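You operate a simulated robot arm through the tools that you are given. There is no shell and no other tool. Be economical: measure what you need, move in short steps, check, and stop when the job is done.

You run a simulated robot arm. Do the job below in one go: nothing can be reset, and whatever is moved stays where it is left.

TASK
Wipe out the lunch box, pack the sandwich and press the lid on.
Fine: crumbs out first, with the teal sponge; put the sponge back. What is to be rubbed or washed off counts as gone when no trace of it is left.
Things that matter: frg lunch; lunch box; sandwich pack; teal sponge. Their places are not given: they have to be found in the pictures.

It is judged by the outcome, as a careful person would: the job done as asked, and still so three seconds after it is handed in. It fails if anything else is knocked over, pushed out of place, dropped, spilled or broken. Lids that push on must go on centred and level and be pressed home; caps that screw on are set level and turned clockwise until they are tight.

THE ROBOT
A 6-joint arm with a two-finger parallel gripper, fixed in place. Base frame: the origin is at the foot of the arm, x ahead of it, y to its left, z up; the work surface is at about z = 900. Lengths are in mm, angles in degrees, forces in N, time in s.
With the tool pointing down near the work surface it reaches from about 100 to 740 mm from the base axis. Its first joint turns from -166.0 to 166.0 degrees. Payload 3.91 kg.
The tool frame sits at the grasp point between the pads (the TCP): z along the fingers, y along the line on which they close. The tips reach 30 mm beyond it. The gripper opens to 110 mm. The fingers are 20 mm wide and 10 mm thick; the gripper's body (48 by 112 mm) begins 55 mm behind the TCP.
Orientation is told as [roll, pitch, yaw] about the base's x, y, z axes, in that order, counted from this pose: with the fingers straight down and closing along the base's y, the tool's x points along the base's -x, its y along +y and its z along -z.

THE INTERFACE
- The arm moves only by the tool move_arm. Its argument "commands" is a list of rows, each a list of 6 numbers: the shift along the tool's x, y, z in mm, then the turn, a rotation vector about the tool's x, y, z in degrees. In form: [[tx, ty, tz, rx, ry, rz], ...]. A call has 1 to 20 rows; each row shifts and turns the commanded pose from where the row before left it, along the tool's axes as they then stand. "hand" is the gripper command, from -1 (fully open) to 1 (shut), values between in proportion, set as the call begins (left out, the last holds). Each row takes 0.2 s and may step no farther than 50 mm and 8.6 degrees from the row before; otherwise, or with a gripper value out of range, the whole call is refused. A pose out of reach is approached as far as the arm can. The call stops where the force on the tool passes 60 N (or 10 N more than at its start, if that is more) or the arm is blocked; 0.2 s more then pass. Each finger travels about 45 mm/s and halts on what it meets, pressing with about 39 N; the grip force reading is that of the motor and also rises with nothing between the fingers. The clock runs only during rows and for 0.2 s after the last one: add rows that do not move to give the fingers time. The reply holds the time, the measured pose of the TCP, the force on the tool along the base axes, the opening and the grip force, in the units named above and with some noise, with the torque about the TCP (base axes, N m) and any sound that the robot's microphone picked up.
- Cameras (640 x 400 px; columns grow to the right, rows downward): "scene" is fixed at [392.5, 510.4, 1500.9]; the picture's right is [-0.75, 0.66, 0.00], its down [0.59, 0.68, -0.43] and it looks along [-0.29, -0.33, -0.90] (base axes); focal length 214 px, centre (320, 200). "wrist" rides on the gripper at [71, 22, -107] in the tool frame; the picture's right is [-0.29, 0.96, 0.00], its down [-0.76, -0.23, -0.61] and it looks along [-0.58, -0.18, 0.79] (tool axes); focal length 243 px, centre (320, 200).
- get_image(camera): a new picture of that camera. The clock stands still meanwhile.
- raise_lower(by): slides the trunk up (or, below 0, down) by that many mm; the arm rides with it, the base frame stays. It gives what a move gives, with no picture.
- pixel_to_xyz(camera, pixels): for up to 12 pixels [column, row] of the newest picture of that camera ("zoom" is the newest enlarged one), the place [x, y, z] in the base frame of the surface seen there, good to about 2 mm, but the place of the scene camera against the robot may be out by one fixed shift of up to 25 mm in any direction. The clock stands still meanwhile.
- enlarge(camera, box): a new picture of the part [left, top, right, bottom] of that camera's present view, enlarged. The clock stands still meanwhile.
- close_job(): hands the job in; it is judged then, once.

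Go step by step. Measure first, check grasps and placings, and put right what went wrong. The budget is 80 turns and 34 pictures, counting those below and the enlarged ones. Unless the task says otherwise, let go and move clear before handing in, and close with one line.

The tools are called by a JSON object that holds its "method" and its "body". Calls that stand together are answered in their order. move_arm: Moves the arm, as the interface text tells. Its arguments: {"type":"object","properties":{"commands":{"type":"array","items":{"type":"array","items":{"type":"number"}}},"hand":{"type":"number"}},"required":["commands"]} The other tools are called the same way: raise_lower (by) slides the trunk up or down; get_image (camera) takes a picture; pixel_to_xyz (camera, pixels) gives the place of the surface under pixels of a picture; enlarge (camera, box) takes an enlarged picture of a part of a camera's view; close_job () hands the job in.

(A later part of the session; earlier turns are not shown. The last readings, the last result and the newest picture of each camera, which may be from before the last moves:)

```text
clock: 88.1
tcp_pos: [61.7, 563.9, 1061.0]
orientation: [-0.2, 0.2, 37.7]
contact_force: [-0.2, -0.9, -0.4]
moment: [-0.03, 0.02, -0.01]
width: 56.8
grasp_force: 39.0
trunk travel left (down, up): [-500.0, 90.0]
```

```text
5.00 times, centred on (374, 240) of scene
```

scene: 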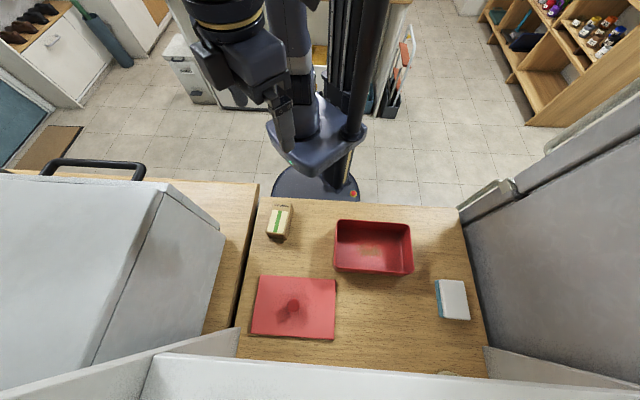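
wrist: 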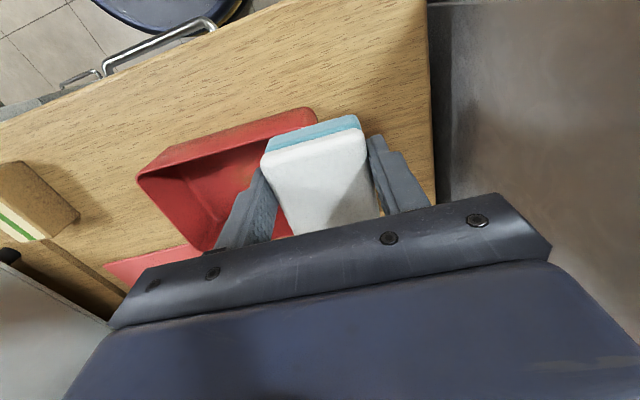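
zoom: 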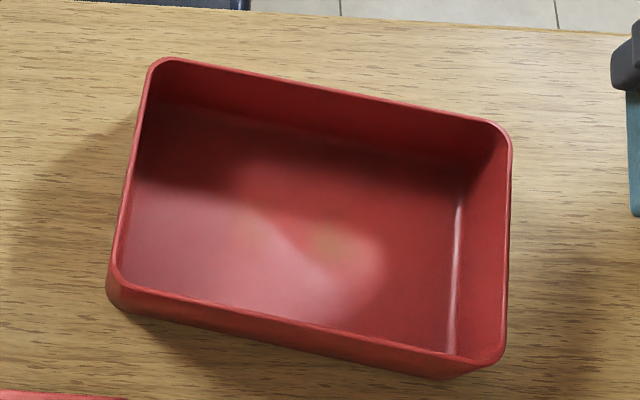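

The remnant at (330,240) is fainter and the box stayed still at 15–19 N. I'll go back with that pressure for a longer session.

{"method": "move_arm", "body": {"commands": [[-10.6, -35.3, 0, 0, 0, 0], [-10.6, -35.3, 0, 0, 0, 0], [-10.6, -35.3, 0, 0, 0, 0], [-10.6, -35.3, 0, 0, 0, 0], [0, 0, 30, 0, 0, 0], [0, 0, 30, 0, 0, 0], [0, 0, 30, 0, 0, 0], [0, 0, 20, 0, 0, 0], [0, 0, 6, 0, 0, 0], [0, 0, 3.2, 0, 0, 0], [0, 0, 0, 0, 0, 0]]}}

{"method": "move_arm", "body": {"commands": [[0, -8, 0, 0, 0, 0], [0, -8, 0, 0, 0, 0], [0, 8, 0, 0, 0, 0], [0, 8, 0, 0, 0, 0], [0, 8, 0, 0, 0, 0], [0, 8, 0, 0, 0, 0], [0, 8, 0, 0, 0, 0], [0, -8, 0, 0, 0, 0], [0, -8, 0, 0, 0, 0], [0, -8, 0, 0, 0, 0], [0, -8, 0, 0, 0, 0], [0, -8, 0, 0, 0, 0], [0, 8, 0, 0, 0, 0], [0, 8, 0, 0, 0, 0], [0, 8, 0, 0, 0, 0], [0, 8, 0, 0, 0, 0], [0, 8, 0, 0, 0, 0], [0, -8, 0, 0, 0, 0], [0, -8, 0, 0, 0, 0], [0, -8, 0, 0, 0, 0]]}}

{"method": "move_arm", "body": {"commands": [[3, -8, 0, 0, 0, 0], [0, -8, 0, 0, 0, 0], [0, 8, 0, 0, 0, 0], [0, 8, 0, 0, 0, 0], [0, 8, 0, 0, 0, 0], [0, 8, 0, 0, 0, 0], [0, 8, 0, 0, 0, 0], [0, -8, 0, 0, 0, 0], [0, -8, 0, 0, 0, 0], [-3, -8, 0, 0, 0, 0], [0, -8, 0, 0, 0, 0], [0, -8, 0, 0, 0, 0], [0, 8, 0, 0, 0, 0], [0, 8, 0, 0, 0, 0], [0, 8, 0, 0, 0, 0], [0, 8, 0, 0, 0, 0], [0, 8, 0, 0, 0, 0], [0, -8, 0, 0, 0, 0], [0, -8, 0, 0, 0, 0], [0, -8, 0, 0, 0, 0]]}}

{"method": "enlarge", "body": {"camera": "scene", "box": [310, 200, 438, 280]}}

```text
clock: 90.5
tcp_pos: [183.3, 475.8, 944.2]
orientation: [-0.1, 0.3, 37.7]
contact_force: [0.4, 0.8, 4.2]
moment: [-0.1, -0.11, 0.07]
width: 57.0
grasp_force: 38.5
trunk travel left (down, up): [-500.0, 90.0]
```

```text
clock: 94.7
tcp_pos: [180.8, 476.3, 943.4]
orientation: [-0.1, 0.2, 37.6]
contact_force: [-3.4, 4.0, 17.5]
moment: [-0.15, -0.06, 0.01]
width: 57.1
grasp_force: 39.2
trunk travel left (down, up): [-500.0, 90.0]
```

```text
clock: 98.9
tcp_pos: [182.6, 475.4, 943.8]
orientation: [-0.1, 0.1, 37.7]
contact_force: [-1.1, 1.2, 9.1]
moment: [-0.11, -0.09, 0.02]
width: 57.2
grasp_force: 39.0
trunk travel left (down, up): [-500.0, 90.0]
```

```text
5.00 times, centred on (374, 240) of scene
```

zoom: 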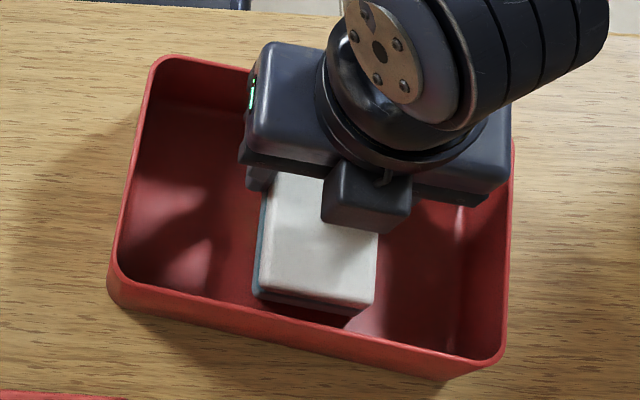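

The box held. I'll press a touch more and do several more sets before looking.

{"method": "move_arm", "body": {"commands": [[0, -8, 0.5, 0, 0, 0], [0, -8, 0, 0, 0, 0], [0, 8, 0, 0, 0, 0], [0, 8, 0, 0, 0, 0], [0, 8, 0, 0, 0, 0], [0, 8, 0, 0, 0, 0], [0, 8, 0, 0, 0, 0], [0, -8, 0, 0, 0, 0], [0, -8, 0, 0, 0, 0], [0, -8, 0, 0, 0, 0], [0, -8, 0, 0, 0, 0], [0, -8, 0, 0, 0, 0], [0, 8, 0, 0, 0, 0], [0, 8, 0, 0, 0, 0], [0, 8, 0, 0, 0, 0], [0, 8, 0, 0, 0, 0], [0, 8, 0, 0, 0, 0], [0, -8, 0, 0, 0, 0], [0, -8, 0, 0, 0, 0], [0, -8, 0, 0, 0, 0]]}}

{"method": "move_arm", "body": {"commands": [[-4, -8, 0, 0, 0, 0], [0, -8, 0, 0, 0, 0], [0, 8, 0, 0, 0, 0], [0, 8, 0, 0, 0, 0], [0, 8, 0, 0, 0, 0], [0, 8, 0, 0, 0, 0], [0, 8, 0, 0, 0, 0], [0, -8, 0, 0, 0, 0], [0, -8, 0, 0, 0, 0], [4, -8, 0, 0, 0, 0], [0, -8, 0, 0, 0, 0], [0, -8, 0, 0, 0, 0], [0, 8, 0, 0, 0, 0], [0, 8, 0, 0, 0, 0], [0, 8, 0, 0, 0, 0], [0, 8, 0, 0, 0, 0], [0, 8, 0, 0, 0, 0], [0, -8, 0, 0, 0, 0], [0, -8, 0, 0, 0, 0], [0, -8, 0, 0, 0, 0]]}}

{"method": "move_arm", "body": {"commands": [[0, 0, -30, 0, 0, 0], [0, 0, -30, 0, 0, 0], [0, 0, -30, 0, 0, 0], [0, 0, -29, 0, 0, 0], [10.6, 35.3, 0, 0, 0, 0], [10.6, 35.3, 0, 0, 0, 0], [10.6, 35.3, 0, 0, 0, 0], [10.6, 35.3, 0, 0, 0, 0], [0, 0, 0, 0, 0, 0]]}}

{"method": "enlarge", "body": {"camera": "scene", "box": [310, 200, 438, 280]}}

```text
clock: 103.1
tcp_pos: [179.9, 474.8, 943.2]
orientation: [-0.1, 0.2, 37.5]
contact_force: [-4.3, 5.7, 22.5]
moment: [-0.23, -0.06, 0.04]
width: 57.1
grasp_force: 39.1
trunk travel left (down, up): [-500.0, 90.0]
```

```text
clock: 107.3
tcp_pos: [181.6, 475.4, 943.4]
orientation: [-0.2, 0.1, 37.5]
contact_force: [-5.2, 5.3, 23.8]
moment: [-0.26, -0.11, 0.03]
width: 57.1
grasp_force: 39.2
trunk travel left (down, up): [-500.0, 90.0]
```

```text
clock: 109.3
tcp_pos: [63.4, 561.3, 1062.9]
orientation: [-0.2, 0.4, 37.6]
contact_force: [0.3, 0.3, -0.5]
moment: [0.0, -0.01, 0.01]
width: 57.0
grasp_force: 39.2
trunk travel left (down, up): [-500.0, 90.0]
```

```text
5.00 times, centred on (374, 240) of scene
```

zoom: 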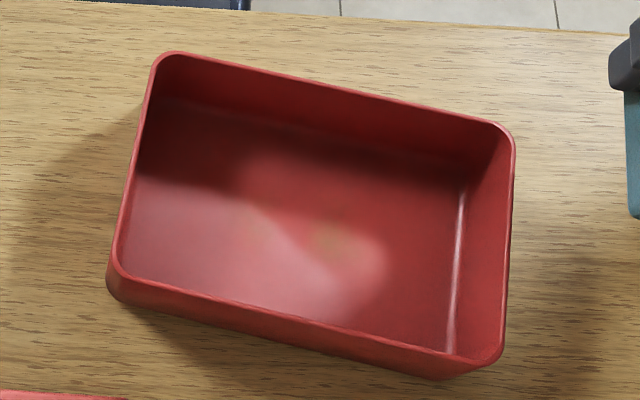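

Fading has nearly stalled. At high pressure the box probably rides along with the sponge, while the light ~1 N strokes cleaned well. I'll go back with about 2 N.

{"method": "move_arm", "body": {"commands": [[-10.6, -35.3, 0, 0, 0, 0], [-10.6, -35.3, 0, 0, 0, 0], [-10.6, -35.3, 0, 0, 0, 0], [-10.6, -29.3, 0, 0, 0, 0], [0, 0, 30, 0, 0, 0], [0, 0, 30, 0, 0, 0], [0, 0, 30, 0, 0, 0], [0, 0, 20, 0, 0, 0], [0, 0, 5, 0, 0, 0], [0, 0, 2.2, 0, 0, 0], [0, 0, 0, 0, 0, 0]]}}

{"method": "move_arm", "body": {"commands": [[0, -10, 0, 0, 0, 0], [0, -10, 0, 0, 0, 0], [0, 10, 0, 0, 0, 0], [0, 10, 0, 0, 0, 0], [0, 10, 0, 0, 0, 0], [0, 10, 0, 0, 0, 0], [0, -10, 0, 0, 0, 0], [0, -10, 0, 0, 0, 0], [0, -10, 0, 0, 0, 0], [0, -10, 0, 0, 0, 0], [0, 10, 0, 0, 0, 0], [0, 10, 0, 0, 0, 0], [0, 10, 0, 0, 0, 0], [0, 10, 0, 0, 0, 0], [0, -10, 0, 0, 0, 0], [0, -10, 0, 0, 0, 0]]}}

```text
clock: 111.7
tcp_pos: [177.8, 480.9, 943.9]
orientation: [-0.1, 0.4, 37.6]
contact_force: [-0.4, 0.4, -0.4]
moment: [-0.01, 0.01, 0.04]
width: 56.9
grasp_force: 38.7
trunk travel left (down, up): [-500.0, 90.0]
```

```text
clock: 115.1
tcp_pos: [178.9, 478.9, 944.2]
orientation: [0.0, 0.3, 37.6]
contact_force: [0.3, -0.6, -0.5]
moment: [-0.01, 0.02, -0.03]
width: 57.0
grasp_force: 39.2
trunk travel left (down, up): [-500.0, 90.0]
```

No contact yet: the sponge has slipped up slightly in the grip. I'll lower in small steps to find light contact.

{"method": "move_arm", "body": {"commands": [[0, 0, 0.5, 0, 0, 0], [0, 0, 0, 0, 0, 0]]}}

{"method": "move_arm", "body": {"commands": [[0, 0, 0.4, 0, 0, 0], [0, 0, 0, 0, 0, 0]]}}

{"method": "move_arm", "body": {"commands": [[0, 0, 0.3, 0, 0, 0], [0, 0, 0, 0, 0, 0]]}}

```text
clock: 115.7
tcp_pos: [179.1, 480.3, 945.0]
orientation: [-0.2, 0.2, 37.6]
contact_force: [0.1, -0.2, 1.5]
moment: [-0.05, -0.02, -0.02]
width: 57.1
grasp_force: 38.6
trunk travel left (down, up): [-500.0, 90.0]
```

```text
clock: 116.3
tcp_pos: [179.3, 479.1, 943.8]
orientation: [-0.1, 0.2, 37.6]
contact_force: [-0.2, -0.3, 5.0]
moment: [-0.12, -0.13, 0.02]
width: 57.1
grasp_force: 39.2
trunk travel left (down, up): [-500.0, 90.0]
```

```text
clock: 116.9
tcp_pos: [178.5, 480.4, 944.8]
orientation: [-0.1, 0.2, 37.6]
contact_force: [0.6, -1.0, 10.5]
moment: [-0.22, -0.25, -0.01]
width: 57.0
grasp_force: 39.0
trunk travel left (down, up): [-500.0, 90.0]
```

I'll back off 0.4 mm to about 4 N and rub, ending the call at a stroke extreme to see whether the box follows.

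{"method": "move_arm", "body": {"commands": [[0, 0, -0.4, 0, 0, 0], [0, -10, 0, 0, 0, 0], [0, -10, 0, 0, 0, 0], [0, 10, 0, 0, 0, 0], [0, 10, 0, 0, 0, 0], [0, 10, 0, 0, 0, 0], [0, 10, 0, 0, 0, 0], [0, -10, 0, 0, 0, 0], [0, -10, 0, 0, 0, 0], [0, -10, 0, 0, 0, 0], [0, -10, 0, 0, 0, 0], [0, 10, 0, 0, 0, 0], [0, 10, 0, 0, 0, 0], [0, 10, 0, 0, 0, 0], [0, 10, 0, 0, 0, 0]]}}

{"method": "enlarge", "body": {"camera": "scene", "box": [310, 200, 438, 280]}}

```text
clock: 120.1
tcp_pos: [166.1, 495.1, 944.4]
orientation: [-0.1, 0.1, 37.6]
contact_force: [0.3, -0.9, 7.1]
moment: [-0.22, -0.18, 0.0]
width: 57.1
grasp_force: 38.5
trunk travel left (down, up): [-500.0, 90.0]
```

```text
5.00 times, centred on (374, 240) of scene
```

zoom: 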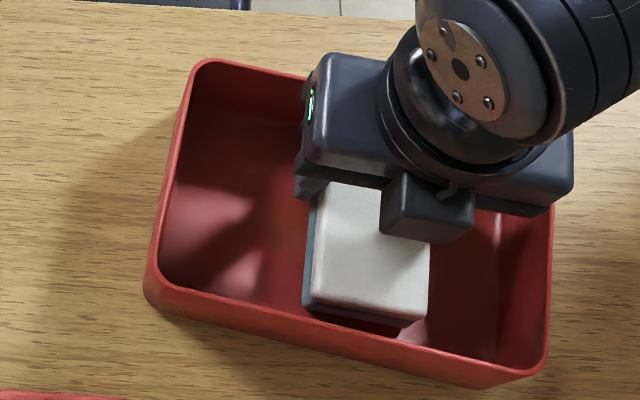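

Confirmed: the box followed the sponge even at about 7 N. I'll drop to about 1.5 N so the sponge slides instead.

{"method": "move_arm", "body": {"commands": [[0, 0, -0.5, 0, 0, 0], [0, -5, 0, 0, 0, 0], [0, 0, 0, 0, 0, 0]]}}

```text
clock: 120.9
tcp_pos: [170.3, 492.2, 944.9]
orientation: [-0.2, 0.3, 37.5]
contact_force: [-0.7, 0.0, 3.7]
moment: [-0.05, -0.02, 0.04]
width: 57.0
grasp_force: 38.3
trunk travel left (down, up): [-500.0, 90.0]
```

{"method": "move_arm", "body": {"commands": [[0, 0, -0.15, 0, 0, 0], [0, -10, 0, 0, 0, 0], [0, -10, 0, 0, 0, 0], [0, 10, 0, 0, 0, 0], [0, 10, 0, 0, 0, 0], [0, 10, 0, 0, 0, 0], [0, 10, 0, 0, 0, 0], [0, -10, 0, 0, 0, 0], [0, -10, 0, 0, 0, 0], [0, -10, 0, 0, 0, 0], [0, -10, 0, 0, 0, 0], [0, 10, 0, 0, 0, 0], [0, 10, 0, 0, 0, 0], [0, 10, 0, 0, 0, 0], [0, 10, 0, 0, 0, 0], [0, -10, 0, 0, 0, 0], [0, -10, 0, 0, 0, 0], [0, -10, 0, 0, 0, 0], [0, -10, 0, 0, 0, 0]]}}

{"method": "enlarge", "body": {"camera": "scene", "box": [310, 200, 438, 280]}}

```text
clock: 124.9
tcp_pos: [181.3, 477.2, 945.2]
orientation: [-0.1, 0.2, 37.6]
contact_force: [-0.6, -0.4, -0.3]
moment: [0.01, 0.01, 0.02]
width: 57.1
grasp_force: 39.5
trunk travel left (down, up): [-500.0, 90.0]
```

```text
5.00 times, centred on (374, 240) of scene
```

zoom: 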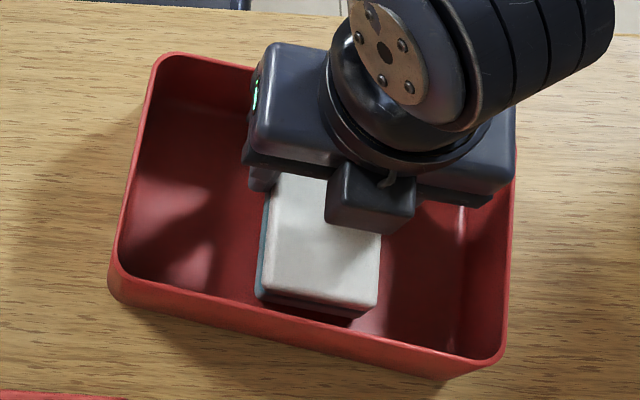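

The box still moved with the sponge even at almost no contact, so the sponge's end may be rubbing the long wall. I'll measure the sponge ends against the rim.

{"method": "pixel_to_xyz", "body": {"camera": "zoom", "pixels": [[318, 296], [318, 308], [318, 314], [318, 322], [318, 326], [265, 292], [375, 300], [255, 300], [450, 351], [160, 274], [200, 60], [510, 150]]}}

{"method": "get_image", "body": {"camera": "wrist"}}

```text
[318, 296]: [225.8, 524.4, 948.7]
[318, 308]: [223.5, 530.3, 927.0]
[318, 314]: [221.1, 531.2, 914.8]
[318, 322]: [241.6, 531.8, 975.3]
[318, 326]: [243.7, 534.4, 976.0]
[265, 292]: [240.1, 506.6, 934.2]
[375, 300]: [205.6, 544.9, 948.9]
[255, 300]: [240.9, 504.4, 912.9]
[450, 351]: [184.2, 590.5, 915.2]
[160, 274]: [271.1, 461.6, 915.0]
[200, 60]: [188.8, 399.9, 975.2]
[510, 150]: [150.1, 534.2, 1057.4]
```

```text
8 pictures are left
```

wrist: 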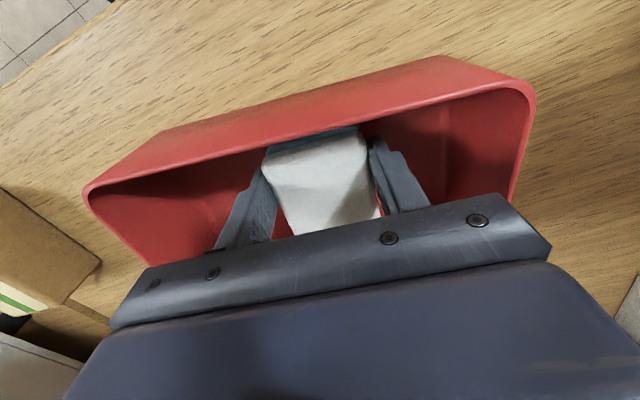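

The box floor is only about 88 mm wide and the sponge about 83 mm long, so its ends scrape the walls and drag the box. I'll lift, turn the sponge 90° so its length runs along the box, and wipe again. Box is now at yaw ≈34°, centre ≈(191,490).

{"method": "move_arm", "body": {"commands": [[0, 0, -30, 0, 0, 0], [0, 0, -30, 0, 0, 0], [0, 0, -30, 0, 0, 0], [0, 0, -28, 0, 0, 0], [0, 0, 0, 0, 0, 8.5], [0, 0, 0, 0, 0, 8.5], [0, 0, 0, 0, 0, 8.5], [0, 0, 0, 0, 0, 8.5], [0, 0, 0, 0, 0, 8.5], [0, 0, 0, 0, 0, 8.5], [0, 0, 0, 0, 0, 8.5], [0, 0, 0, 0, 0, 8.5], [0, 0, 0, 0, 0, 8.5], [0, 0, 0, 0, 0, 8.5], [0, 0, 0, 0, 0, 8.6], [22, 15.2, 0, 0, 0, 0], [0, 0, 0, 0, 0, 0]]}}

{"method": "get_image", "body": {"camera": "wrist"}}

```text
clock: 128.5
tcp_pos: [181.0, 503.6, 1062.8]
orientation: [-0.3, -0.3, -56.0]
contact_force: [-0.7, 0.1, -0.1]
moment: [0.02, -0.02, 0.03]
width: 57.2
grasp_force: 38.9
trunk travel left (down, up): [-500.0, 90.0]
```

```text
7 pictures are left
```

wrist: 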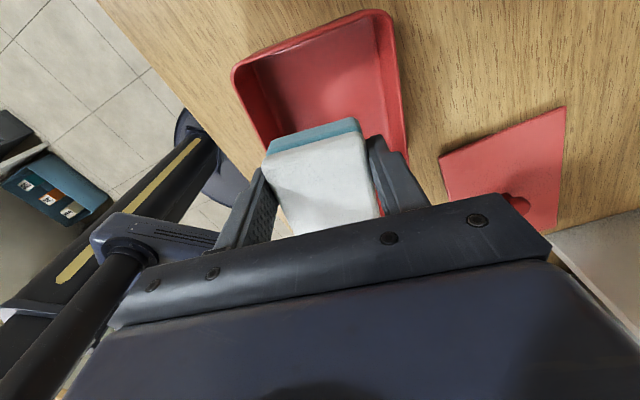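

The turned sponge is over the box. I'll measure the rim lines and sponge in this wrist view to align.

{"method": "pixel_to_xyz", "body": {"camera": "wrist", "pixels": [[238, 68], [375, 13], [392, 22], [404, 110], [234, 78], [258, 135], [253, 65], [370, 20], [268, 150], [360, 125], [375, 50], [395, 60]]}}

```text
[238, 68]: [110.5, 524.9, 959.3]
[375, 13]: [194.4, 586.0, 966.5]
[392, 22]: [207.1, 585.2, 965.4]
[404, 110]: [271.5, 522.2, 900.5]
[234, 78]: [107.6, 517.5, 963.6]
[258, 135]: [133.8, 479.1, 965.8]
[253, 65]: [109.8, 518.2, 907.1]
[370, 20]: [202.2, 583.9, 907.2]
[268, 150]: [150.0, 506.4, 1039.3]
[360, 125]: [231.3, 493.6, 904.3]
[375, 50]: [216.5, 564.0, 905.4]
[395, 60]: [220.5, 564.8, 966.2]
```

Box yaw is about 34.5° and its centreline is 7 mm further in +u. I'll correct that and lower to light contact.

{"method": "move_arm", "body": {"commands": [[-10, 7, 0, 0, 0, 0], [0, 0, 30, 0, 0, 0], [0, 0, 30, 0, 0, 0], [0, 0, 30, 0, 0, 0], [0, 0, 20, 0, 0, 0], [0, 0, 6, 0, 0, 0], [0, 0, 2, 0, 0, 0], [0, 0, 0, 0, 0, 0]]}}

{"method": "move_arm", "body": {"commands": [[0, 0, 0.6, 0, 0, 0], [0, 0, 0.0, 0, 0, 0]]}}

```text
clock: 130.3
tcp_pos: [192.4, 497.8, 945.6]
orientation: [-0.2, -0.1, -56.1]
contact_force: [0.0, -0.2, 1.7]
moment: [-0.02, 0.07, -0.02]
width: 57.2
grasp_force: 39.0
trunk travel left (down, up): [-500.0, 90.0]
```

```text
clock: 130.9
tcp_pos: [192.4, 498.9, 944.3]
orientation: [-0.2, -0.1, -56.0]
contact_force: [0.5, 0.5, 5.4]
moment: [0.03, 0.21, -0.03]
width: 57.1
grasp_force: 39.0
trunk travel left (down, up): [-500.0, 90.0]
```

Contact is 5.4 N. I'll stroke along the box's length and end at the −v extreme for a picture.

{"method": "move_arm", "body": {"commands": [[-10, 0, 0, 0, 0, 0], [-10, 0, 0, 0, 0, 0], [-8, 0, 0, 0, 0, 0], [8, 0, 0, 0, 0, 0], [10, 0, 0, 0, 0, 0], [10, 0, 0, 0, 0, 0], [10, 0, 0, 0, 0, 0], [10, 0, 0, 0, 0, 0], [8, 0, 0, 0, 0, 0], [-8, 0, 0, 0, 0, 0], [-10, 0, 0, 0, 0, 0], [-10, 0, 0, 0, 0, 0], [-10, 0, 0, 0, 0, 0], [-10, 0, 0, 0, 0, 0], [-8, 0, 0, 0, 0, 0], [0, 0, 0, 0, 0, 0]]}}

{"method": "enlarge", "body": {"camera": "scene", "box": [310, 200, 438, 280]}}

```text
clock: 134.3
tcp_pos: [209.2, 474.3, 944.6]
orientation: [-0.2, -0.2, -55.9]
contact_force: [-1.3, 2.1, 11.7]
moment: [0.14, 0.31, 0.0]
width: 57.4
grasp_force: 39.0
trunk travel left (down, up): [-500.0, 90.0]
```

```text
5.00 times, centred on (374, 240) of scene
```

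zoom: 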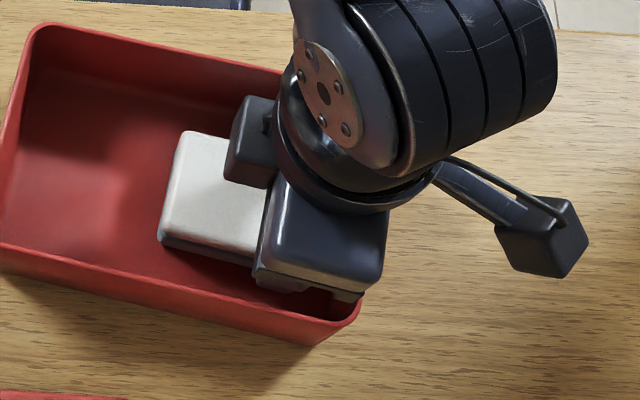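

The box was dragged −v (about 85 mm) because pressure builds up when stroking that way. I'll measure its current place before correcting.

{"method": "pixel_to_xyz", "body": {"camera": "zoom", "pixels": [[40, 30], [170, 52], [8, 120], [20, 250], [180, 290], [340, 325], [300, 320], [165, 235], [185, 135], [100, 150], [200, 258], [140, 270]]}}

```text
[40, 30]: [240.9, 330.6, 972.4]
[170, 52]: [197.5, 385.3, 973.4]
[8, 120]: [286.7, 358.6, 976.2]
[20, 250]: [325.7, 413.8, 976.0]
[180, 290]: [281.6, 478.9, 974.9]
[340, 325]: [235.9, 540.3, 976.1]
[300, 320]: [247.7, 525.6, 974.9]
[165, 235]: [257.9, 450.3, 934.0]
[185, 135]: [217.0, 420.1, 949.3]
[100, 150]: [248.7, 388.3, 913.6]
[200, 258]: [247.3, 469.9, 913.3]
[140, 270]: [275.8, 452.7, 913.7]
```

The sponge is at one end of the box and tight against the front wall. I'll lift it, recentre it in the box (−u 6, −v 30), and find light contact again.

{"method": "move_arm", "body": {"commands": [[0, 0, -12, 0, 0, 0], [-15, -3, 0, 0, 0, 0], [-15, -3, 0, 0, 0, 0.5], [0, 0, 10, 0, 0, 0], [0, 0, 0.8, 0, 0, 0], [0, 0, 0, 0, 0, 0]]}}

{"method": "move_arm", "body": {"commands": [[0, 0, 0.4, 0, 0, 0], [0, 0, 0, 0, 0, 0]]}}

```text
clock: 135.7
tcp_pos: [220.4, 447.6, 944.9]
orientation: [-0.2, -0.3, -56.5]
contact_force: [-0.6, 0.2, -1.2]
moment: [0.0, -0.02, -0.01]
width: 57.2
grasp_force: 39.0
trunk travel left (down, up): [-500.0, 90.0]
```

```text
clock: 136.3
tcp_pos: [221.1, 446.5, 944.1]
orientation: [-0.2, -0.2, -56.5]
contact_force: [0.4, 0.1, 0.6]
moment: [-0.02, 0.04, 0.01]
width: 57.0
grasp_force: 39.2
trunk travel left (down, up): [-500.0, 90.0]
```

Contact is about 0.6 N. I'll align the yaw and do light strokes, reading the force during motion.

{"method": "move_arm", "body": {"commands": [[0, 0, 0.15, 0, 0, -1.7], [10, 0, 0, 0, 0, 0], [10, 0, 0, 0, 0, 0]]}}

{"method": "move_arm", "body": {"commands": [[-10, 0, 0, 0, 0, 0], [-10, 0, 0, 0, 0, 0], [-10, 0, 0, 0, 0, 0], [-10, 0, 0, 0, 0, 0]]}}

{"method": "move_arm", "body": {"commands": [[10, 0, 0, 0, 0, 0], [10, 0, 0, 0, 0, 0], [10, 0, 0, 0, 0, 0], [10, 0, 0, 0, 0, 0], [-10, 0, 0, 0, 0, 0], [-10, 0, 0, 0, 0, 0], [-10, 0, 0, 0, 0, 0], [-10, 0, 0, 0, 0, 0], [10, 0, 0, 0, 0, 0], [10, 0, 0, 0, 0, 0], [10, 0, 0, 0, 0, 0], [10, 0, 0, 0, 0, 0]]}}

```text
clock: 137.1
tcp_pos: [209.3, 462.3, 944.6]
orientation: [-0.3, -0.3, -54.7]
contact_force: [-0.4, 0.0, 3.5]
moment: [0.01, 0.1, 0.03]
width: 57.0
grasp_force: 38.7
trunk travel left (down, up): [-500.0, 90.0]
```

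```text
clock: 138.1
tcp_pos: [233.1, 431.0, 945.1]
orientation: [-0.2, -0.2, -54.7]
contact_force: [0.1, -0.3, 0.5]
moment: [0.01, 0.0, -0.01]
width: 56.9
grasp_force: 38.5
trunk travel left (down, up): [-500.0, 90.0]
```

```text
clock: 140.7
tcp_pos: [209.2, 463.3, 945.9]
orientation: [-0.2, -0.1, -54.8]
contact_force: [-0.2, -0.7, -0.8]
moment: [0.03, -0.01, 0.03]
width: 56.9
grasp_force: 39.5
trunk travel left (down, up): [-500.0, 90.0]
```

Forces stay low (0–3 N). I'll keep lowering slightly to hold about 2–3 N and continue stroking.

{"method": "move_arm", "body": {"commands": [[0, 0, 0.4, 0, 0, 0], [-10, 0, 0, 0, 0, 0], [-10, 0, 0, 0, 0, 0], [-10, 0, 0, 0, 0, 0], [-10, 0, 0, 0, 0, 0], [10, 0, 0, 0, 0, 0], [10, 0, 0, 0, 0, 0], [10, 0, 0, 0, 0, 0], [10, 0, 0, 0, 0, 0]]}}

{"method": "move_arm", "body": {"commands": [[-10, 0, 0.2, 0, 0, 0], [-10, 0, 0, 0, 0, 0], [-10, 0, 0, 0, 0, 0], [-10, 0, 0, 0, 0, 0], [10, 0, 0, 0, 0, 0], [10, 0, 0, 0, 0, 0], [10, 0, 0, 0, 0, 0], [10, 0, 0, 0, 0, 0], [-10, 0, 0, 0, 0, 0], [-10, 0, 0, 0, 0, 0]]}}

{"method": "move_arm", "body": {"commands": [[-10, 0, 0.2, 0, 0, 0], [-10, 0, 0, 0, 0, 0], [10, 0, 0, 0, 0, 0], [10, 0, 0, 0, 0, 0], [10, 0, 0, 0, 0, 0], [10, 0, 0, 0, 0, 0], [-10, 0, 0, 0, 0, 0], [-10, 0, 0, 0, 0, 0], [-10, 0, 0, 0, 0, 0], [-10, 0, 0, 0, 0, 0], [10, 0, 0, 0, 0, 0], [10, 0, 0, 0, 0, 0]]}}

```text
clock: 142.7
tcp_pos: [209.9, 462.2, 944.7]
orientation: [-0.3, -0.2, -54.8]
contact_force: [-0.4, 0.1, 1.0]
moment: [-0.01, 0.05, 0.01]
width: 57.4
grasp_force: 38.8
trunk travel left (down, up): [-500.0, 90.0]
```

```text
clock: 144.9
tcp_pos: [220.8, 448.5, 945.5]
orientation: [-0.2, -0.1, -54.9]
contact_force: [0.5, -1.2, 1.9]
moment: [0.01, 0.05, 0.01]
width: 57.1
grasp_force: 38.9
trunk travel left (down, up): [-500.0, 90.0]
```

```text
clock: 147.5
tcp_pos: [220.6, 447.5, 945.2]
orientation: [-0.3, 0.0, -54.8]
contact_force: [0.4, -0.9, 7.4]
moment: [-0.12, 0.08, 0.08]
width: 57.4
grasp_force: 39.3
trunk travel left (down, up): [-500.0, 90.0]
```

I'll lift and move aside toward the base to inspect.

{"method": "move_arm", "body": {"commands": [[0, 0, -30, 0, 0, 0], [0, 0, -30, 0, 0, 0], [0, 0, -30, 0, 0, 0], [0, 0, -28, 0, 0, 0], [25, -40, 0, 0, 0, 0], [25, -40, 0, 0, 0, 0], [25, -40, 0, 0, 0, 0], [25, 0, 0, 0, 0, 0], [0, 0, 0, 0, 0, 0]]}}

{"method": "enlarge", "body": {"camera": "scene", "box": [280, 195, 408, 275]}}

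```text
clock: 149.5
tcp_pos: [65.7, 459.3, 1062.5]
orientation: [-0.3, -0.3, -54.7]
contact_force: [-0.6, 1.2, -0.6]
moment: [0.03, 0.02, 0.01]
width: 57.2
grasp_force: 39.5
trunk travel left (down, up): [-500.0, 90.0]
```

```text
5.00 times, centred on (344, 235) of scene
```

zoom: 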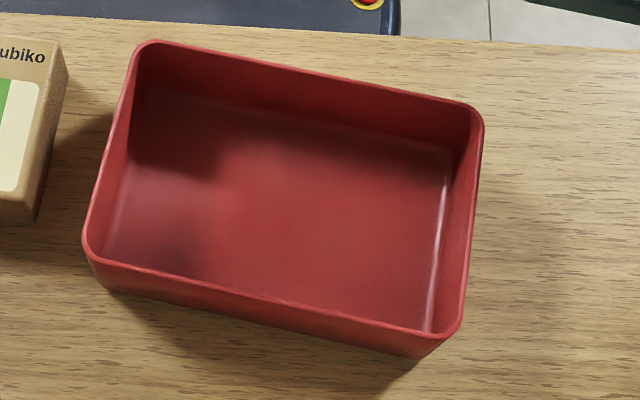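

The box floor is clean, with no trace in the zoom. Now I'll return the sponge to its original place (TCP 144.3, 687.1, 940.6, yaw 44.8), and measure the box meanwhile.

{"method": "pixel_to_xyz", "body": {"camera": "zoom", "pixels": [[140, 48], [478, 112], [455, 330], [88, 250], [300, 74], [270, 295], [108, 150], [472, 220], [270, 200], [210, 165], [30, 215], [67, 75]]}}

{"method": "move_arm", "body": {"commands": [[0, 0, 0, 0, 0, -8.3], [0, 0, 0, 0, 0, -8.3], [0, 0, 0, 0, 0, -8.3], [0, 0, 0, 0, 0, -8.3], [0, 0, 0, 0, 0, -8.3], [0, 0, 0, 0, 0, -8.3], [0, 0, 0, 0, 0, -8.3], [0, 0, 0, 0, 0, -8.3], [0, 0, 0, 0, 0, -8.3], [0, 0, 0, 0, 0, -8.3], [0, 0, 0, 0, 0, -8.3], [0, 0, 0, 0, 0, -8.2], [-34.8, 21.1, 0, 0, 0, 0], [-34.8, 21.1, 0, 0, 0, 0], [-34.8, 21.1, 0, 0, 0, 0], [-34.8, 21.1, 0, 0, 0, 0], [-34.8, 21.1, 0, 0, 0, 0], [0, 0, 30, 0, 0, 0], [0, 0, 30, 0, 0, 0], [0, 0, 0, 0, 0, 0]]}}

```text
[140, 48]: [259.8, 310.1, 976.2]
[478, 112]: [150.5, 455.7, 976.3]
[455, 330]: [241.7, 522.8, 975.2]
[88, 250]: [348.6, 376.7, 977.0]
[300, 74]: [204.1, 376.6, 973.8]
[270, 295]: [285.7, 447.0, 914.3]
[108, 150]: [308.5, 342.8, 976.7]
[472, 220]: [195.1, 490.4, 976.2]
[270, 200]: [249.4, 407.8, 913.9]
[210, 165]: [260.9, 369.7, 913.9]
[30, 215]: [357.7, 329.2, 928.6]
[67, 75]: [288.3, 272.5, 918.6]
```

```text
clock: 153.7
tcp_pos: [114.1, 657.5, 1002.1]
orientation: [-0.1, 0.3, 44.7]
contact_force: [-0.5, 0.3, -0.6]
moment: [0.01, 0.02, 0.02]
width: 57.3
grasp_force: 39.2
trunk travel left (down, up): [-500.0, 90.0]
```

The box is now at about (250,405), yaw 36.5°, and leaves a 47 mm gap to the sandwich. Setting the sponge down at its original place.

{"method": "move_arm", "body": {"commands": [[-8, 0, 15, 0, 0, 0], [-12, 0, 15, 0, 0, 0], [-10, 0, 15, 0, 0, 0], [-12, 0, 10, 0, 0, 0], [0, 0, 4, 0, 0, 0], [0, 0, 0, 0, 0, 0]]}}

```text
clock: 155.1
tcp_pos: [145.2, 685.8, 942.9]
orientation: [-0.1, 0.3, 44.7]
contact_force: [-0.4, 0.0, -0.6]
moment: [0.03, -0.01, -0.01]
width: 57.4
grasp_force: 39.2
trunk travel left (down, up): [-500.0, 90.0]
```

{"method": "move_arm", "body": {"commands": [[0, 0, 1.5, 0, 0, 0], [0, 0, 1, 0, 0, 0], [0, 0, 0, 0, 0, 0]]}}

```text
clock: 155.9
tcp_pos: [143.9, 686.6, 940.5]
orientation: [0.0, 0.3, 44.7]
contact_force: [1.0, 0.8, 5.7]
moment: [0.18, -0.39, 0.03]
width: 57.1
grasp_force: 38.8
trunk travel left (down, up): [-500.0, 90.0]
```

The sponge is back on the table. I'll release it, lift, and move over the sandwich pack.

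{"method": "move_arm", "body": {"commands": [[0, 0, 0, 0, 0, 0], [0, 0, 0, 0, 0, 0], [0, 0, 0, 0, 0, 0], [0, 0, 0, 0, 0, 0]], "hand": -0.8}}

{"method": "move_arm", "body": {"commands": [[0, 0, -20, 0, 0, 0], [3, 0, -25, 0, 0, 0], [9, 0, -25, 0, 0, 0], [9, 0, -25, 0, 0, 0], [9, 0, -30, 0, 0, 0], [0, 0, 0, 0, 0, 0]]}}

{"method": "move_arm", "body": {"commands": [[12.3, -43, 0, 0, 0, 0], [12.3, -43, 0, 0, 0, 0], [12.3, -43, 0, 0, 0, 0], [12.3, -43, 0, 0, 0, 0], [12.3, -43, 0, 0, 0, 0], [12.3, -43, 0, 0, 0, 0], [12.3, -43, 0, 0, 0, 0], [12.3, -43, 0, 0, 0, 0], [12.3, -43, 0, 0, 0, 0], [12.3, -43, 0, 0, 0, 0], [0, 0, 0, 0, 0, 4], [0, 0, 0, 0, 0, 0]]}}

{"method": "get_image", "body": {"camera": "wrist"}}

```text
clock: 156.9
tcp_pos: [143.8, 686.2, 939.5]
orientation: [-0.1, 0.3, 44.7]
contact_force: [-0.7, 0.2, -0.1]
moment: [-0.01, 0.02, -0.02]
width: 99.0
grasp_force: 0.1
trunk travel left (down, up): [-500.0, 90.0]
```

```text
clock: 158.3
tcp_pos: [124.6, 661.6, 1065.9]
orientation: [-0.1, 0.3, 44.7]
contact_force: [0.8, -0.7, -0.1]
moment: [0.01, -0.01, 0.03]
width: 98.8
grasp_force: 0.0
out of reach, approached as far as the arm can: row 2
trunk travel left (down, up): [-500.0, 90.0]
```

```text
clock: 160.9
tcp_pos: [337.0, 268.8, 1064.6]
orientation: [0.0, 0.4, 40.7]
contact_force: [-1.2, 0.0, 0.1]
moment: [-0.03, 0.0, -0.02]
width: 98.7
grasp_force: 0.1
trunk travel left (down, up): [-500.0, 90.0]
```

```text
4 pictures are left
```

wrist: 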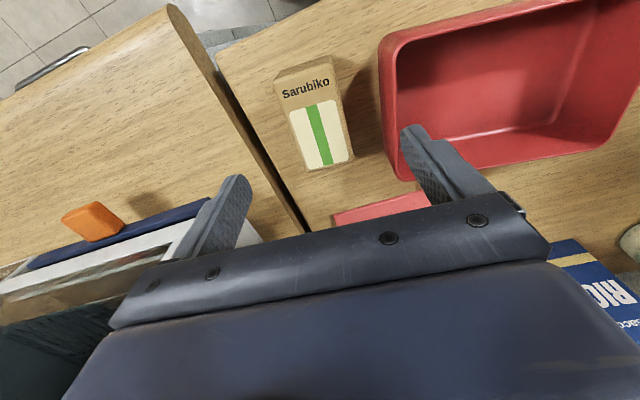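

The sandwich is at about (315,120) and the box floor still looks clean. Measuring the pack's top edges and the box rim.

{"method": "pixel_to_xyz", "body": {"camera": "wrist", "pixels": [[280, 88], [334, 80], [306, 84], [350, 157], [309, 168], [330, 161], [293, 130], [341, 118], [277, 76], [329, 62], [320, 130], [345, 110]]}}

{"method": "pixel_to_xyz", "body": {"camera": "wrist", "pixels": [[383, 60], [389, 130], [400, 175], [480, 163], [600, 139], [420, 27], [490, 11], [470, 133], [550, 122], [430, 100], [520, 60], [560, 40]]}}

```text
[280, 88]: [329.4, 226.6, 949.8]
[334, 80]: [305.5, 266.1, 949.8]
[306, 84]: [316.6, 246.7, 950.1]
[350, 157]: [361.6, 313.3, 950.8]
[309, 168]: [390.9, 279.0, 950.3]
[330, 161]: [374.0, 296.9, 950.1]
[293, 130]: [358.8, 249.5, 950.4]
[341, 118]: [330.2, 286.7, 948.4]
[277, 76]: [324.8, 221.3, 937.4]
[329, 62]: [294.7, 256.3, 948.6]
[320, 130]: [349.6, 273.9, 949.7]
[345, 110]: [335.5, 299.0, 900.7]
```

```text
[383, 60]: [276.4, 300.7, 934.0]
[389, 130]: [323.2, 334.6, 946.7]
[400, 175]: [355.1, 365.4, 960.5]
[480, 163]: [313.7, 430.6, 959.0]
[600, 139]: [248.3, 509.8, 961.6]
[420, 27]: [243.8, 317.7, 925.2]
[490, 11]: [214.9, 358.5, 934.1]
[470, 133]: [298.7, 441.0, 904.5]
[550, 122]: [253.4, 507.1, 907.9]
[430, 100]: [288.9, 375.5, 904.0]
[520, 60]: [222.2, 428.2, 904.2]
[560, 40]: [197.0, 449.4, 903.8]
```

The pack is about 89×47×50 mm, centre (343.7,268.3), yaw 40.2°. I'll narrow the opening to 76 mm, descend and grip it.

{"method": "move_arm", "body": {"commands": [[-4.8, -4.7, 0, 0, 0, 0.5], [0, 0, 30, 0, 0, 0], [0, 0, 30, 0, 0, 0], [0, 0, 30, 0, 0, 0], [0, 0, 20, 0, 0, 0], [0, 0, 12.5, 0, 0, 0], [0, 0, 0, 0, 0, 0]], "hand": -0.38}}

{"method": "move_arm", "body": {"commands": [[0, 0, 0, 0, 0, 0], [0, 0, 0, 0, 0, 0], [0, 0, 0, 0, 0, 0], [0, 0, 0, 0, 0, 0]], "hand": 0.6}}

```text
clock: 162.5
tcp_pos: [344.5, 269.2, 942.6]
orientation: [-0.2, 0.3, 40.2]
contact_force: [0.4, -1.3, 0.4]
moment: [0.01, 0.01, 0.0]
width: 75.9
grasp_force: 0.1
trunk travel left (down, up): [-500.0, 90.0]
```

```text
clock: 163.5
tcp_pos: [344.5, 269.8, 941.6]
orientation: [-0.1, 0.4, 40.1]
contact_force: [-0.4, 0.4, 0.7]
moment: [0.0, 0.02, 0.01]
width: 53.7
grasp_force: 38.9
trunk travel left (down, up): [-500.0, 90.0]
```

The pack is held at 53.7 mm. I'll lift it, carry it over the box (centre ≈(252,403)), and turn it 94° so it lies lengthwise.

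{"method": "move_arm", "body": {"commands": [[0, 0, -28, 0, 0, 0], [0, 0, -28, 0, 0, 0], [0, 0, -28, 0, 0, 0], [0, 0, -28, 0, 0, 0], [-3.9, 40.4, 0, 0, 0, 0], [-3.9, 40.4, 0, 0, 0, 0], [-3.9, 40.4, 0, 0, 0, 0], [-3.9, 40.4, 0, 0, 0, 0], [0, 0, 0, 0, 0, 8.53], [0, 0, 0, 0, 0, 8.53], [0, 0, 0, 0, 0, 8.53], [0, 0, 0, 0, 0, 8.53], [0, 0, 0, 0, 0, 8.53], [0, 0, 0, 0, 0, 8.53], [0, 0, 0, 0, 0, 8.53], [0, 0, 0, 0, 0, 8.53], [0, 0, 0, 0, 0, 8.53], [0, 0, 0, 0, 0, 8.53], [0, 0, 0, 0, 0, 8.4]]}}

```text
clock: 167.5
tcp_pos: [252.3, 403.5, 1053.6]
orientation: [-0.3, -0.1, -53.6]
contact_force: [-0.6, 0.0, -2.2]
moment: [0.02, 0.03, 0.02]
width: 53.6
grasp_force: 39.0
trunk travel left (down, up): [-500.0, 90.0]
```

Positioned. I'll lower toward the floor (contact expected at TCP z≈946).

{"method": "move_arm", "body": {"commands": [[0, 0, 25, 0, 0, 0], [0, 0, 25, 0, 0, 0], [0, 0, 25, 0, 0, 0], [0, 0, 20, 0, 0, 0], [0, 0, 8, 0, 0, 0], [0, 0, 2, 0, 0, 0], [0, 0, 0, 0, 0, 0]]}}

```text
clock: 169.1
tcp_pos: [251.0, 402.6, 949.8]
orientation: [-0.3, -0.1, -53.5]
contact_force: [-0.4, -0.1, -1.4]
moment: [0.0, 0.02, 0.03]
width: 53.7
grasp_force: 39.5
trunk travel left (down, up): [-500.0, 90.0]
```

{"method": "move_arm", "body": {"commands": [[0, 0, 2, 0, 0, 0], [0, 0, 1, 0, 0, 0], [0, 0, 0.7, 0, 0, 0], [0, 0, 0, 0, 0, 0]]}}

```text
clock: 170.1
tcp_pos: [252.8, 402.8, 947.1]
orientation: [-0.1, -0.1, -53.4]
contact_force: [-0.1, -1.9, 16.1]
moment: [0.62, 0.45, 0.09]
width: 53.4
grasp_force: 38.9
trunk travel left (down, up): [-500.0, 90.0]
```

Contact at 947, as expected. I'll ease up slightly, open just to 64 mm, and lift out.

{"method": "move_arm", "body": {"commands": [[0, 0, -0.8, 0, 0, 0], [0, 0, 0, 0, 0, 0], [0, 0, 0, 0, 0, 0], [0, 0, 0, 0, 0, 0]], "hand": -0.16}}

{"method": "move_arm", "body": {"commands": [[0, 0, -5, 0, 0, 0], [0, 0, -15, 0, 0, 0], [0, 0, -25, 0, 0, 0], [0, 0, -30, 0, 0, 0], [0, 0, -30, 0, 0, 0], [0, 0, -30, 0, 0, 0], [0, 0, -30, 0, 0, 0], [0, 0, 0, 0, 0, 0]]}}

```text
clock: 171.1
tcp_pos: [251.1, 401.8, 946.8]
orientation: [-0.3, -0.1, -53.4]
contact_force: [-0.1, -1.0, 0.1]
moment: [-0.01, -0.02, 0.01]
width: 63.9
grasp_force: 0.1
trunk travel left (down, up): [-500.0, 90.0]
```

```text
clock: 172.9
tcp_pos: [251.6, 404.0, 1112.8]
orientation: [-0.3, -0.1, -53.5]
contact_force: [0.8, 0.1, 0.1]
moment: [0.0, 0.0, 0.0]
width: 63.9
grasp_force: 0.1
trunk travel left (down, up): [-500.0, 90.0]
```

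The pack is released. I'll move high over the lid side and turn back to yaw 45 to view the box and lid together.

{"method": "move_arm", "body": {"commands": [[0, 0, -40, 0, 0, 0], [-6.8, 35.6, -10, 0, 0, 0], [-6.7, 35.6, -10, 0, 0, 0], [-6.7, 35.6, -10, 0, 0, 0], [-6.7, 35.6, 0, 0, 0, 0], [0, 0, 0, 0, 0, -8.2], [0, 0, 0, 0, 0, -8.2], [0, 0, 0, 0, 0, -8.2], [0, 0, 0, 0, 0, -8.2], [0, 0, 0, 0, 0, -8.2], [0, 0, 0, 0, 0, -8.2], [0, 0, 0, 0, 0, -8.2], [0, 0, 0, 0, 0, -8.2], [0, 0, 0, 0, 0, -8.2], [0, 0, 0, 0, 0, -8.2], [0, 0, 0, 0, 0, -8.2], [0, 0, 0, 0, 0, -8.2], [0, 0, 0, 0, 0, 0]], "hand": -0.3}}

{"method": "enlarge", "body": {"camera": "wrist", "box": [160, 0, 480, 200]}}

```text
clock: 176.7
tcp_pos: [383.4, 466.8, 1181.2]
orientation: [-0.2, 0.3, 45.1]
contact_force: [0.0, -0.2, -1.2]
moment: [0.01, -0.01, -0.01]
width: 71.5
grasp_force: 0.0
trunk travel left (down, up): [-500.0, 90.0]
```

```text
2.00 times, centred on (320, 100) of wrist
```

zoom: 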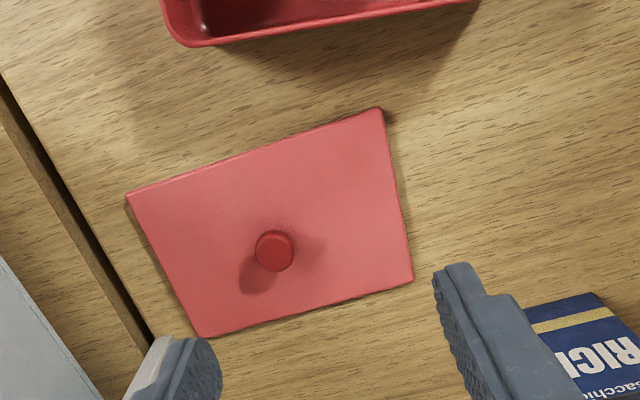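

Measuring lid corners, edges and knob here, plus the visible front rim of the box.

{"method": "pixel_to_xyz", "body": {"camera": "zoom", "pixels": [[131, 196], [378, 111], [411, 278], [201, 334], [255, 154], [395, 195], [305, 307], [164, 264], [274, 244], [262, 255], [287, 248], [274, 266]]}}

{"method": "pixel_to_xyz", "body": {"camera": "zoom", "pixels": [[185, 40], [210, 43], [300, 30], [400, 13], [165, 10], [176, 33], [258, 240], [292, 240], [274, 232], [450, 3], [172, 25], [240, 38]]}}

```text
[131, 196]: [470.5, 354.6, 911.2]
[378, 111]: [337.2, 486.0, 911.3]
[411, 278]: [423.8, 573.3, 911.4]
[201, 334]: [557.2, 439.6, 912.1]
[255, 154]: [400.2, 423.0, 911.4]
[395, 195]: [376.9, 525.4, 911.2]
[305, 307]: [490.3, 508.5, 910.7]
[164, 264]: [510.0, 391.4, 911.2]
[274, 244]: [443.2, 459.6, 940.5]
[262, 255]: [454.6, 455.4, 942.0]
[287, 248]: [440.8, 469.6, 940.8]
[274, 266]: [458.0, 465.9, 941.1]
```

```text
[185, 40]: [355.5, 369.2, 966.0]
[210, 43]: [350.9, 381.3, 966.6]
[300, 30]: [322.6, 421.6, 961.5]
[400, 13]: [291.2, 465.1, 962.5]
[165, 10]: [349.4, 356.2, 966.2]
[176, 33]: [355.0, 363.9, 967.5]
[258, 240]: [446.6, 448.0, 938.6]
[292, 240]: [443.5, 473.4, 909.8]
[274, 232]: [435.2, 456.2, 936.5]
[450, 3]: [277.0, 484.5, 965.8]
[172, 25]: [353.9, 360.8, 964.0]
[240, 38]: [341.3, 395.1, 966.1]
```

Lid centre is (447.2,463.4), 188×123 mm, yaw 45.2°, with the knob at its centre (top z 941). Next is one wrist view of the box for its exact pose.

{"method": "move_arm", "body": {"commands": [[37.6, 8.7, 0, 0, 0, 0], [37.6, 8.7, 0, 0, 0, 0], [37.6, 8.7, 0, 0, 0, 0], [37.6, 8.7, 0, 0, 0, 0], [0, 0, 0, 0, 0, 0]]}}

{"method": "enlarge", "body": {"camera": "wrist", "box": [190, 0, 446, 160]}}

```text
clock: 177.9
tcp_pos: [250.5, 385.2, 1180.2]
orientation: [-0.1, 0.3, 44.9]
contact_force: [-0.9, 0.1, 0.4]
moment: [0.01, -0.02, 0.02]
width: 71.6
grasp_force: 0.1
trunk travel left (down, up): [-500.0, 90.0]
```

```text
2.50 times, centred on (318, 80) of wrist
```

zoom: 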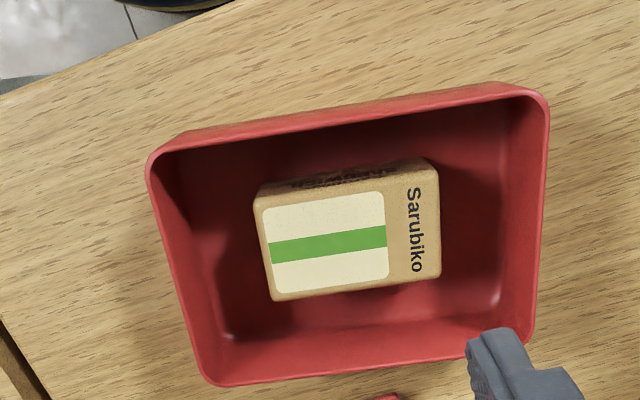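

The pack lies flat inside. Measuring points along all four rim lips.

{"method": "pixel_to_xyz", "body": {"camera": "zoom", "pixels": [[230, 140], [340, 122], [450, 104], [250, 381], [340, 371], [440, 357], [156, 205], [171, 260], [187, 320], [546, 140], [542, 200], [538, 260]]}}

{"method": "pixel_to_xyz", "body": {"camera": "zoom", "pixels": [[230, 137], [340, 119], [450, 101], [250, 384], [340, 374], [440, 360], [153, 205], [168, 260], [184, 320], [548, 140], [544, 200], [540, 260]]}}

```text
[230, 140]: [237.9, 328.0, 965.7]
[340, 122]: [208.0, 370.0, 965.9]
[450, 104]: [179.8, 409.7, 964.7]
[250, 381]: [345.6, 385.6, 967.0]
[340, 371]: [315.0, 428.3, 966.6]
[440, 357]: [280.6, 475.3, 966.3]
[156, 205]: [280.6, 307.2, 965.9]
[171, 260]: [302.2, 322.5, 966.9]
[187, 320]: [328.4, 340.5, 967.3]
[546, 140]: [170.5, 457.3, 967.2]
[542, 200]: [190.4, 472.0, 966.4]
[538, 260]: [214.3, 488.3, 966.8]
```

```text
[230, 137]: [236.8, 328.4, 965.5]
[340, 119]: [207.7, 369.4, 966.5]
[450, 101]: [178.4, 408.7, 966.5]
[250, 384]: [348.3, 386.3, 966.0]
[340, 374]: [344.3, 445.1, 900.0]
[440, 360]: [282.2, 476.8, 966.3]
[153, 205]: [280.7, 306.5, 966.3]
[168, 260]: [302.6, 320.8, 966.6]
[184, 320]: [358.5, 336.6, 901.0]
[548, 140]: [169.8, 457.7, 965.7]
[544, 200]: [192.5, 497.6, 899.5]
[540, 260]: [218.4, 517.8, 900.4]
```

Box centre (257.5,405.0), yaw 35.5°, rim 187×122.5 at z≈966.5, which matches the lid. Now I'll go to the knob.

{"method": "move_arm", "body": {"commands": [[-38.9, -16.7, 0, 0, 0, 0], [-38.9, -16.7, 0, 0, 0, 0], [-38.9, -16.7, 0, 0, 0, 0], [-38.9, -16.7, 0, 0, 0, 0], [-38.9, -16.7, 0, 0, 0, 0], [0, 0, 35, 0, 0, 0], [0, 0, 35, 0, 0, 0], [0, 0, 35, 0, 0, 0], [0, 0, 35, 0, 0, 0], [0, 0, 35, 0, 0, 0], [0, 0, 35, 0, 0, 0], [0, 0, 0, 0, 0, 0]]}}

```text
clock: 180.5
tcp_pos: [448.7, 463.8, 970.9]
orientation: [-0.1, 0.3, 44.8]
contact_force: [0.6, -0.7, 0.2]
moment: [-0.02, -0.05, -0.02]
width: 71.4
grasp_force: 0.1
trunk travel left (down, up): [-500.0, 90.0]
```

{"method": "move_arm", "body": {"commands": [[1, 0, 15, 0, 0, 0], [0, 0, 10, 0, 0, 0], [0, 0, 0, 0, 0, 0]]}}

{"method": "move_arm", "body": {"commands": [[0, 0, 0, 0, 0, 0], [0, 0, 0, 0, 0, 0], [0, 0, 0, 0, 0, 0], [0, 0, 0, 0, 0, 0], [0, 0, 0, 0, 0, 0]], "hand": 1}}

```text
clock: 181.3
tcp_pos: [447.7, 462.4, 945.1]
orientation: [-0.1, 0.3, 44.9]
contact_force: [-0.3, 0.7, 0.1]
moment: [-0.03, -0.01, 0.0]
width: 71.5
grasp_force: 0.1
trunk travel left (down, up): [-500.0, 90.0]
```

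```text
clock: 182.5
tcp_pos: [447.2, 462.1, 944.6]
orientation: [-0.1, 0.4, 45.0]
contact_force: [0.1, -0.6, 0.3]
moment: [0.0, 0.0, 0.01]
width: 28.8
grasp_force: 39.2
trunk travel left (down, up): [-500.0, 90.0]
```

The knob is gripped at 28.8 mm. I'll lift, carry the lid over the box and turn it to the box's yaw.

{"method": "move_arm", "body": {"commands": [[0, 0, -10, 0, 0, 0], [0, 0, -25, 0, 0, 0], [0, 0, -25, 0, 0, 0], [0, 0, -25, 0, 0, 0], [0, 0, -25, 0, 0, 0], [35, 18.6, 0, 0, 0, 0], [35, 18.6, 0, 0, 0, 0], [35, 18.6, 0, 0, 0, 0], [35, 18.6, 0, 0, 0, 0], [35, 18.6, 0, 0, 0, 0], [0, 0, 0, 0, 0, 4.9], [0, 0, 0, 0, 0, 4.8], [0, 0, 0, 0, 0, 0]]}}

{"method": "enlarge", "body": {"camera": "wrist", "box": [160, 0, 480, 200]}}

```text
clock: 185.3
tcp_pos: [257.1, 404.2, 1056.8]
orientation: [-0.2, 0.2, 35.3]
contact_force: [-0.6, 0.4, -0.3]
moment: [0.04, 0.0, 0.01]
width: 28.2
grasp_force: 39.1
trunk travel left (down, up): [-500.0, 90.0]
```

```text
2.00 times, centred on (320, 100) of wrist
```

zoom: 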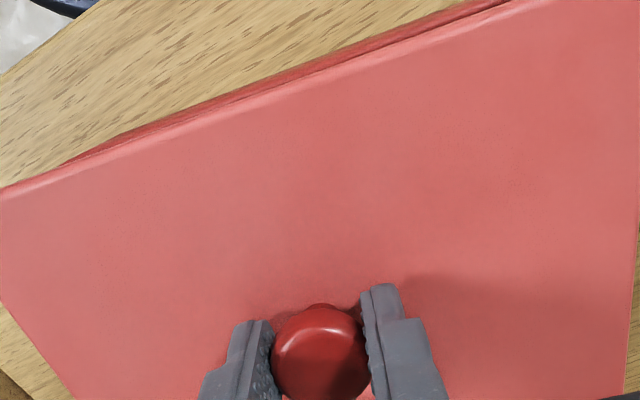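

The lid is held level. I'll measure its edges in this view to check alignment with the box.

{"method": "pixel_to_xyz", "body": {"camera": "zoom", "pixels": [[100, 156], [250, 97], [400, 39], [490, 8], [20, 318], [40, 346], [62, 376], [636, 230], [631, 300], [626, 360], [300, 200], [500, 300]]}}

```text
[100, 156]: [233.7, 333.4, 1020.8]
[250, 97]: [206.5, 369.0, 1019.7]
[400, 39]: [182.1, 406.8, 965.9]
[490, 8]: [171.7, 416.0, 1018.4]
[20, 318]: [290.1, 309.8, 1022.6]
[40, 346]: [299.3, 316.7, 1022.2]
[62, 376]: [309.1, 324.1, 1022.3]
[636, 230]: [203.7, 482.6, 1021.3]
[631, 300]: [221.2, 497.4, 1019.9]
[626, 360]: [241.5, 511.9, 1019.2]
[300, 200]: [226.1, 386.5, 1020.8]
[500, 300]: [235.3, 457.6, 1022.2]
```

The lid is centred within about 1 mm but turned 1.4° too far. I'll correct the yaw and lower to just above the rim.

{"method": "move_arm", "body": {"commands": [[0, 0, 0, 0, 0, 1.3], [0, 0, 20, 0, 0, 0], [0, 0, 18, 0, 0, 0], [0, 0, 0, 0, 0, 0]]}}

{"method": "move_arm", "body": {"commands": [[0, 0, 2, 0, 0, 0], [0, 0, 2, 0, 0, 0], [0, 0, 2, 0, 0, 0], [0, 0, 0, 0, 0, 0]]}}

```text
clock: 186.3
tcp_pos: [257.6, 404.1, 1018.9]
orientation: [-0.2, 0.3, 33.9]
contact_force: [1.0, -0.5, -1.4]
moment: [-0.01, 0.03, 0.01]
width: 28.4
grasp_force: 39.4
trunk travel left (down, up): [-500.0, 90.0]
```

```text
clock: 187.3
tcp_pos: [258.2, 403.7, 1013.2]
orientation: [-0.2, 0.1, 33.9]
contact_force: [0.8, -0.2, -1.0]
moment: [0.0, -0.01, -0.02]
width: 28.5
grasp_force: 38.9
trunk travel left (down, up): [-500.0, 90.0]
```

{"method": "move_arm", "body": {"commands": [[0, 0, 1.5, 0, 0, 0], [0, 0, 1.5, 0, 0, 0], [0, 0, 1, 0, 0, 0], [0, 0, 0, 0, 0, 0]]}}

```text
clock: 188.3
tcp_pos: [257.9, 403.3, 1008.2]
orientation: [-0.3, 0.4, 34.0]
contact_force: [-0.7, -1.2, 2.0]
moment: [0.13, 0.09, 0.08]
width: 28.6
grasp_force: 39.2
trunk travel left (down, up): [-500.0, 90.0]
```

First contact is at about 1008. I'll press gently in small steps while watching the force.

{"method": "move_arm", "body": {"commands": [[0, 0, 1, 0, 0, 0], [0, 0, 1, 0, 0, 0], [0, 0, 0, 0, 0, 0]]}}

```text
clock: 189.1
tcp_pos: [256.6, 403.7, 1008.5]
orientation: [0.0, 0.1, 33.9]
contact_force: [-0.1, -0.4, 16.6]
moment: [-0.03, 0.5, 0.03]
width: 28.5
grasp_force: 39.2
trunk travel left (down, up): [-500.0, 90.0]
```

Force is 17 N with little moment, so it is sitting level. Pressing harder.

{"method": "move_arm", "body": {"commands": [[0, 0, 1, 0, 0, 0], [0, 0, 1, 0, 0, 0], [0, 0, 1, 0, 0, 0], [0, 0, 0, 0, 0, 0]]}}

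```text
clock: 190.1
tcp_pos: [257.3, 403.9, 1007.2]
orientation: [0.2, -0.2, 34.0]
contact_force: [2.0, -2.1, 50.1]
moment: [-0.35, -0.13, -0.03]
width: 28.2
grasp_force: 39.3
trunk travel left (down, up): [-500.0, 90.0]
```

No click yet at 50 N. I'll press a bit more.

{"method": "move_arm", "body": {"commands": [[0, 0, 0.7, 0, 0, 0], [0, 0, 0.7, 0, 0, 0], [0, 0, 0, 0, 0, 0]]}}

```text
clock: 190.9
tcp_pos: [257.4, 403.3, 1008.1]
orientation: [0.2, -0.4, 33.9]
contact_force: [2.9, -3.6, 58.9]
moment: [-0.43, -0.2, -0.07]
width: 28.3
grasp_force: 39.0
trunk travel left (down, up): [-500.0, 90.0]
```

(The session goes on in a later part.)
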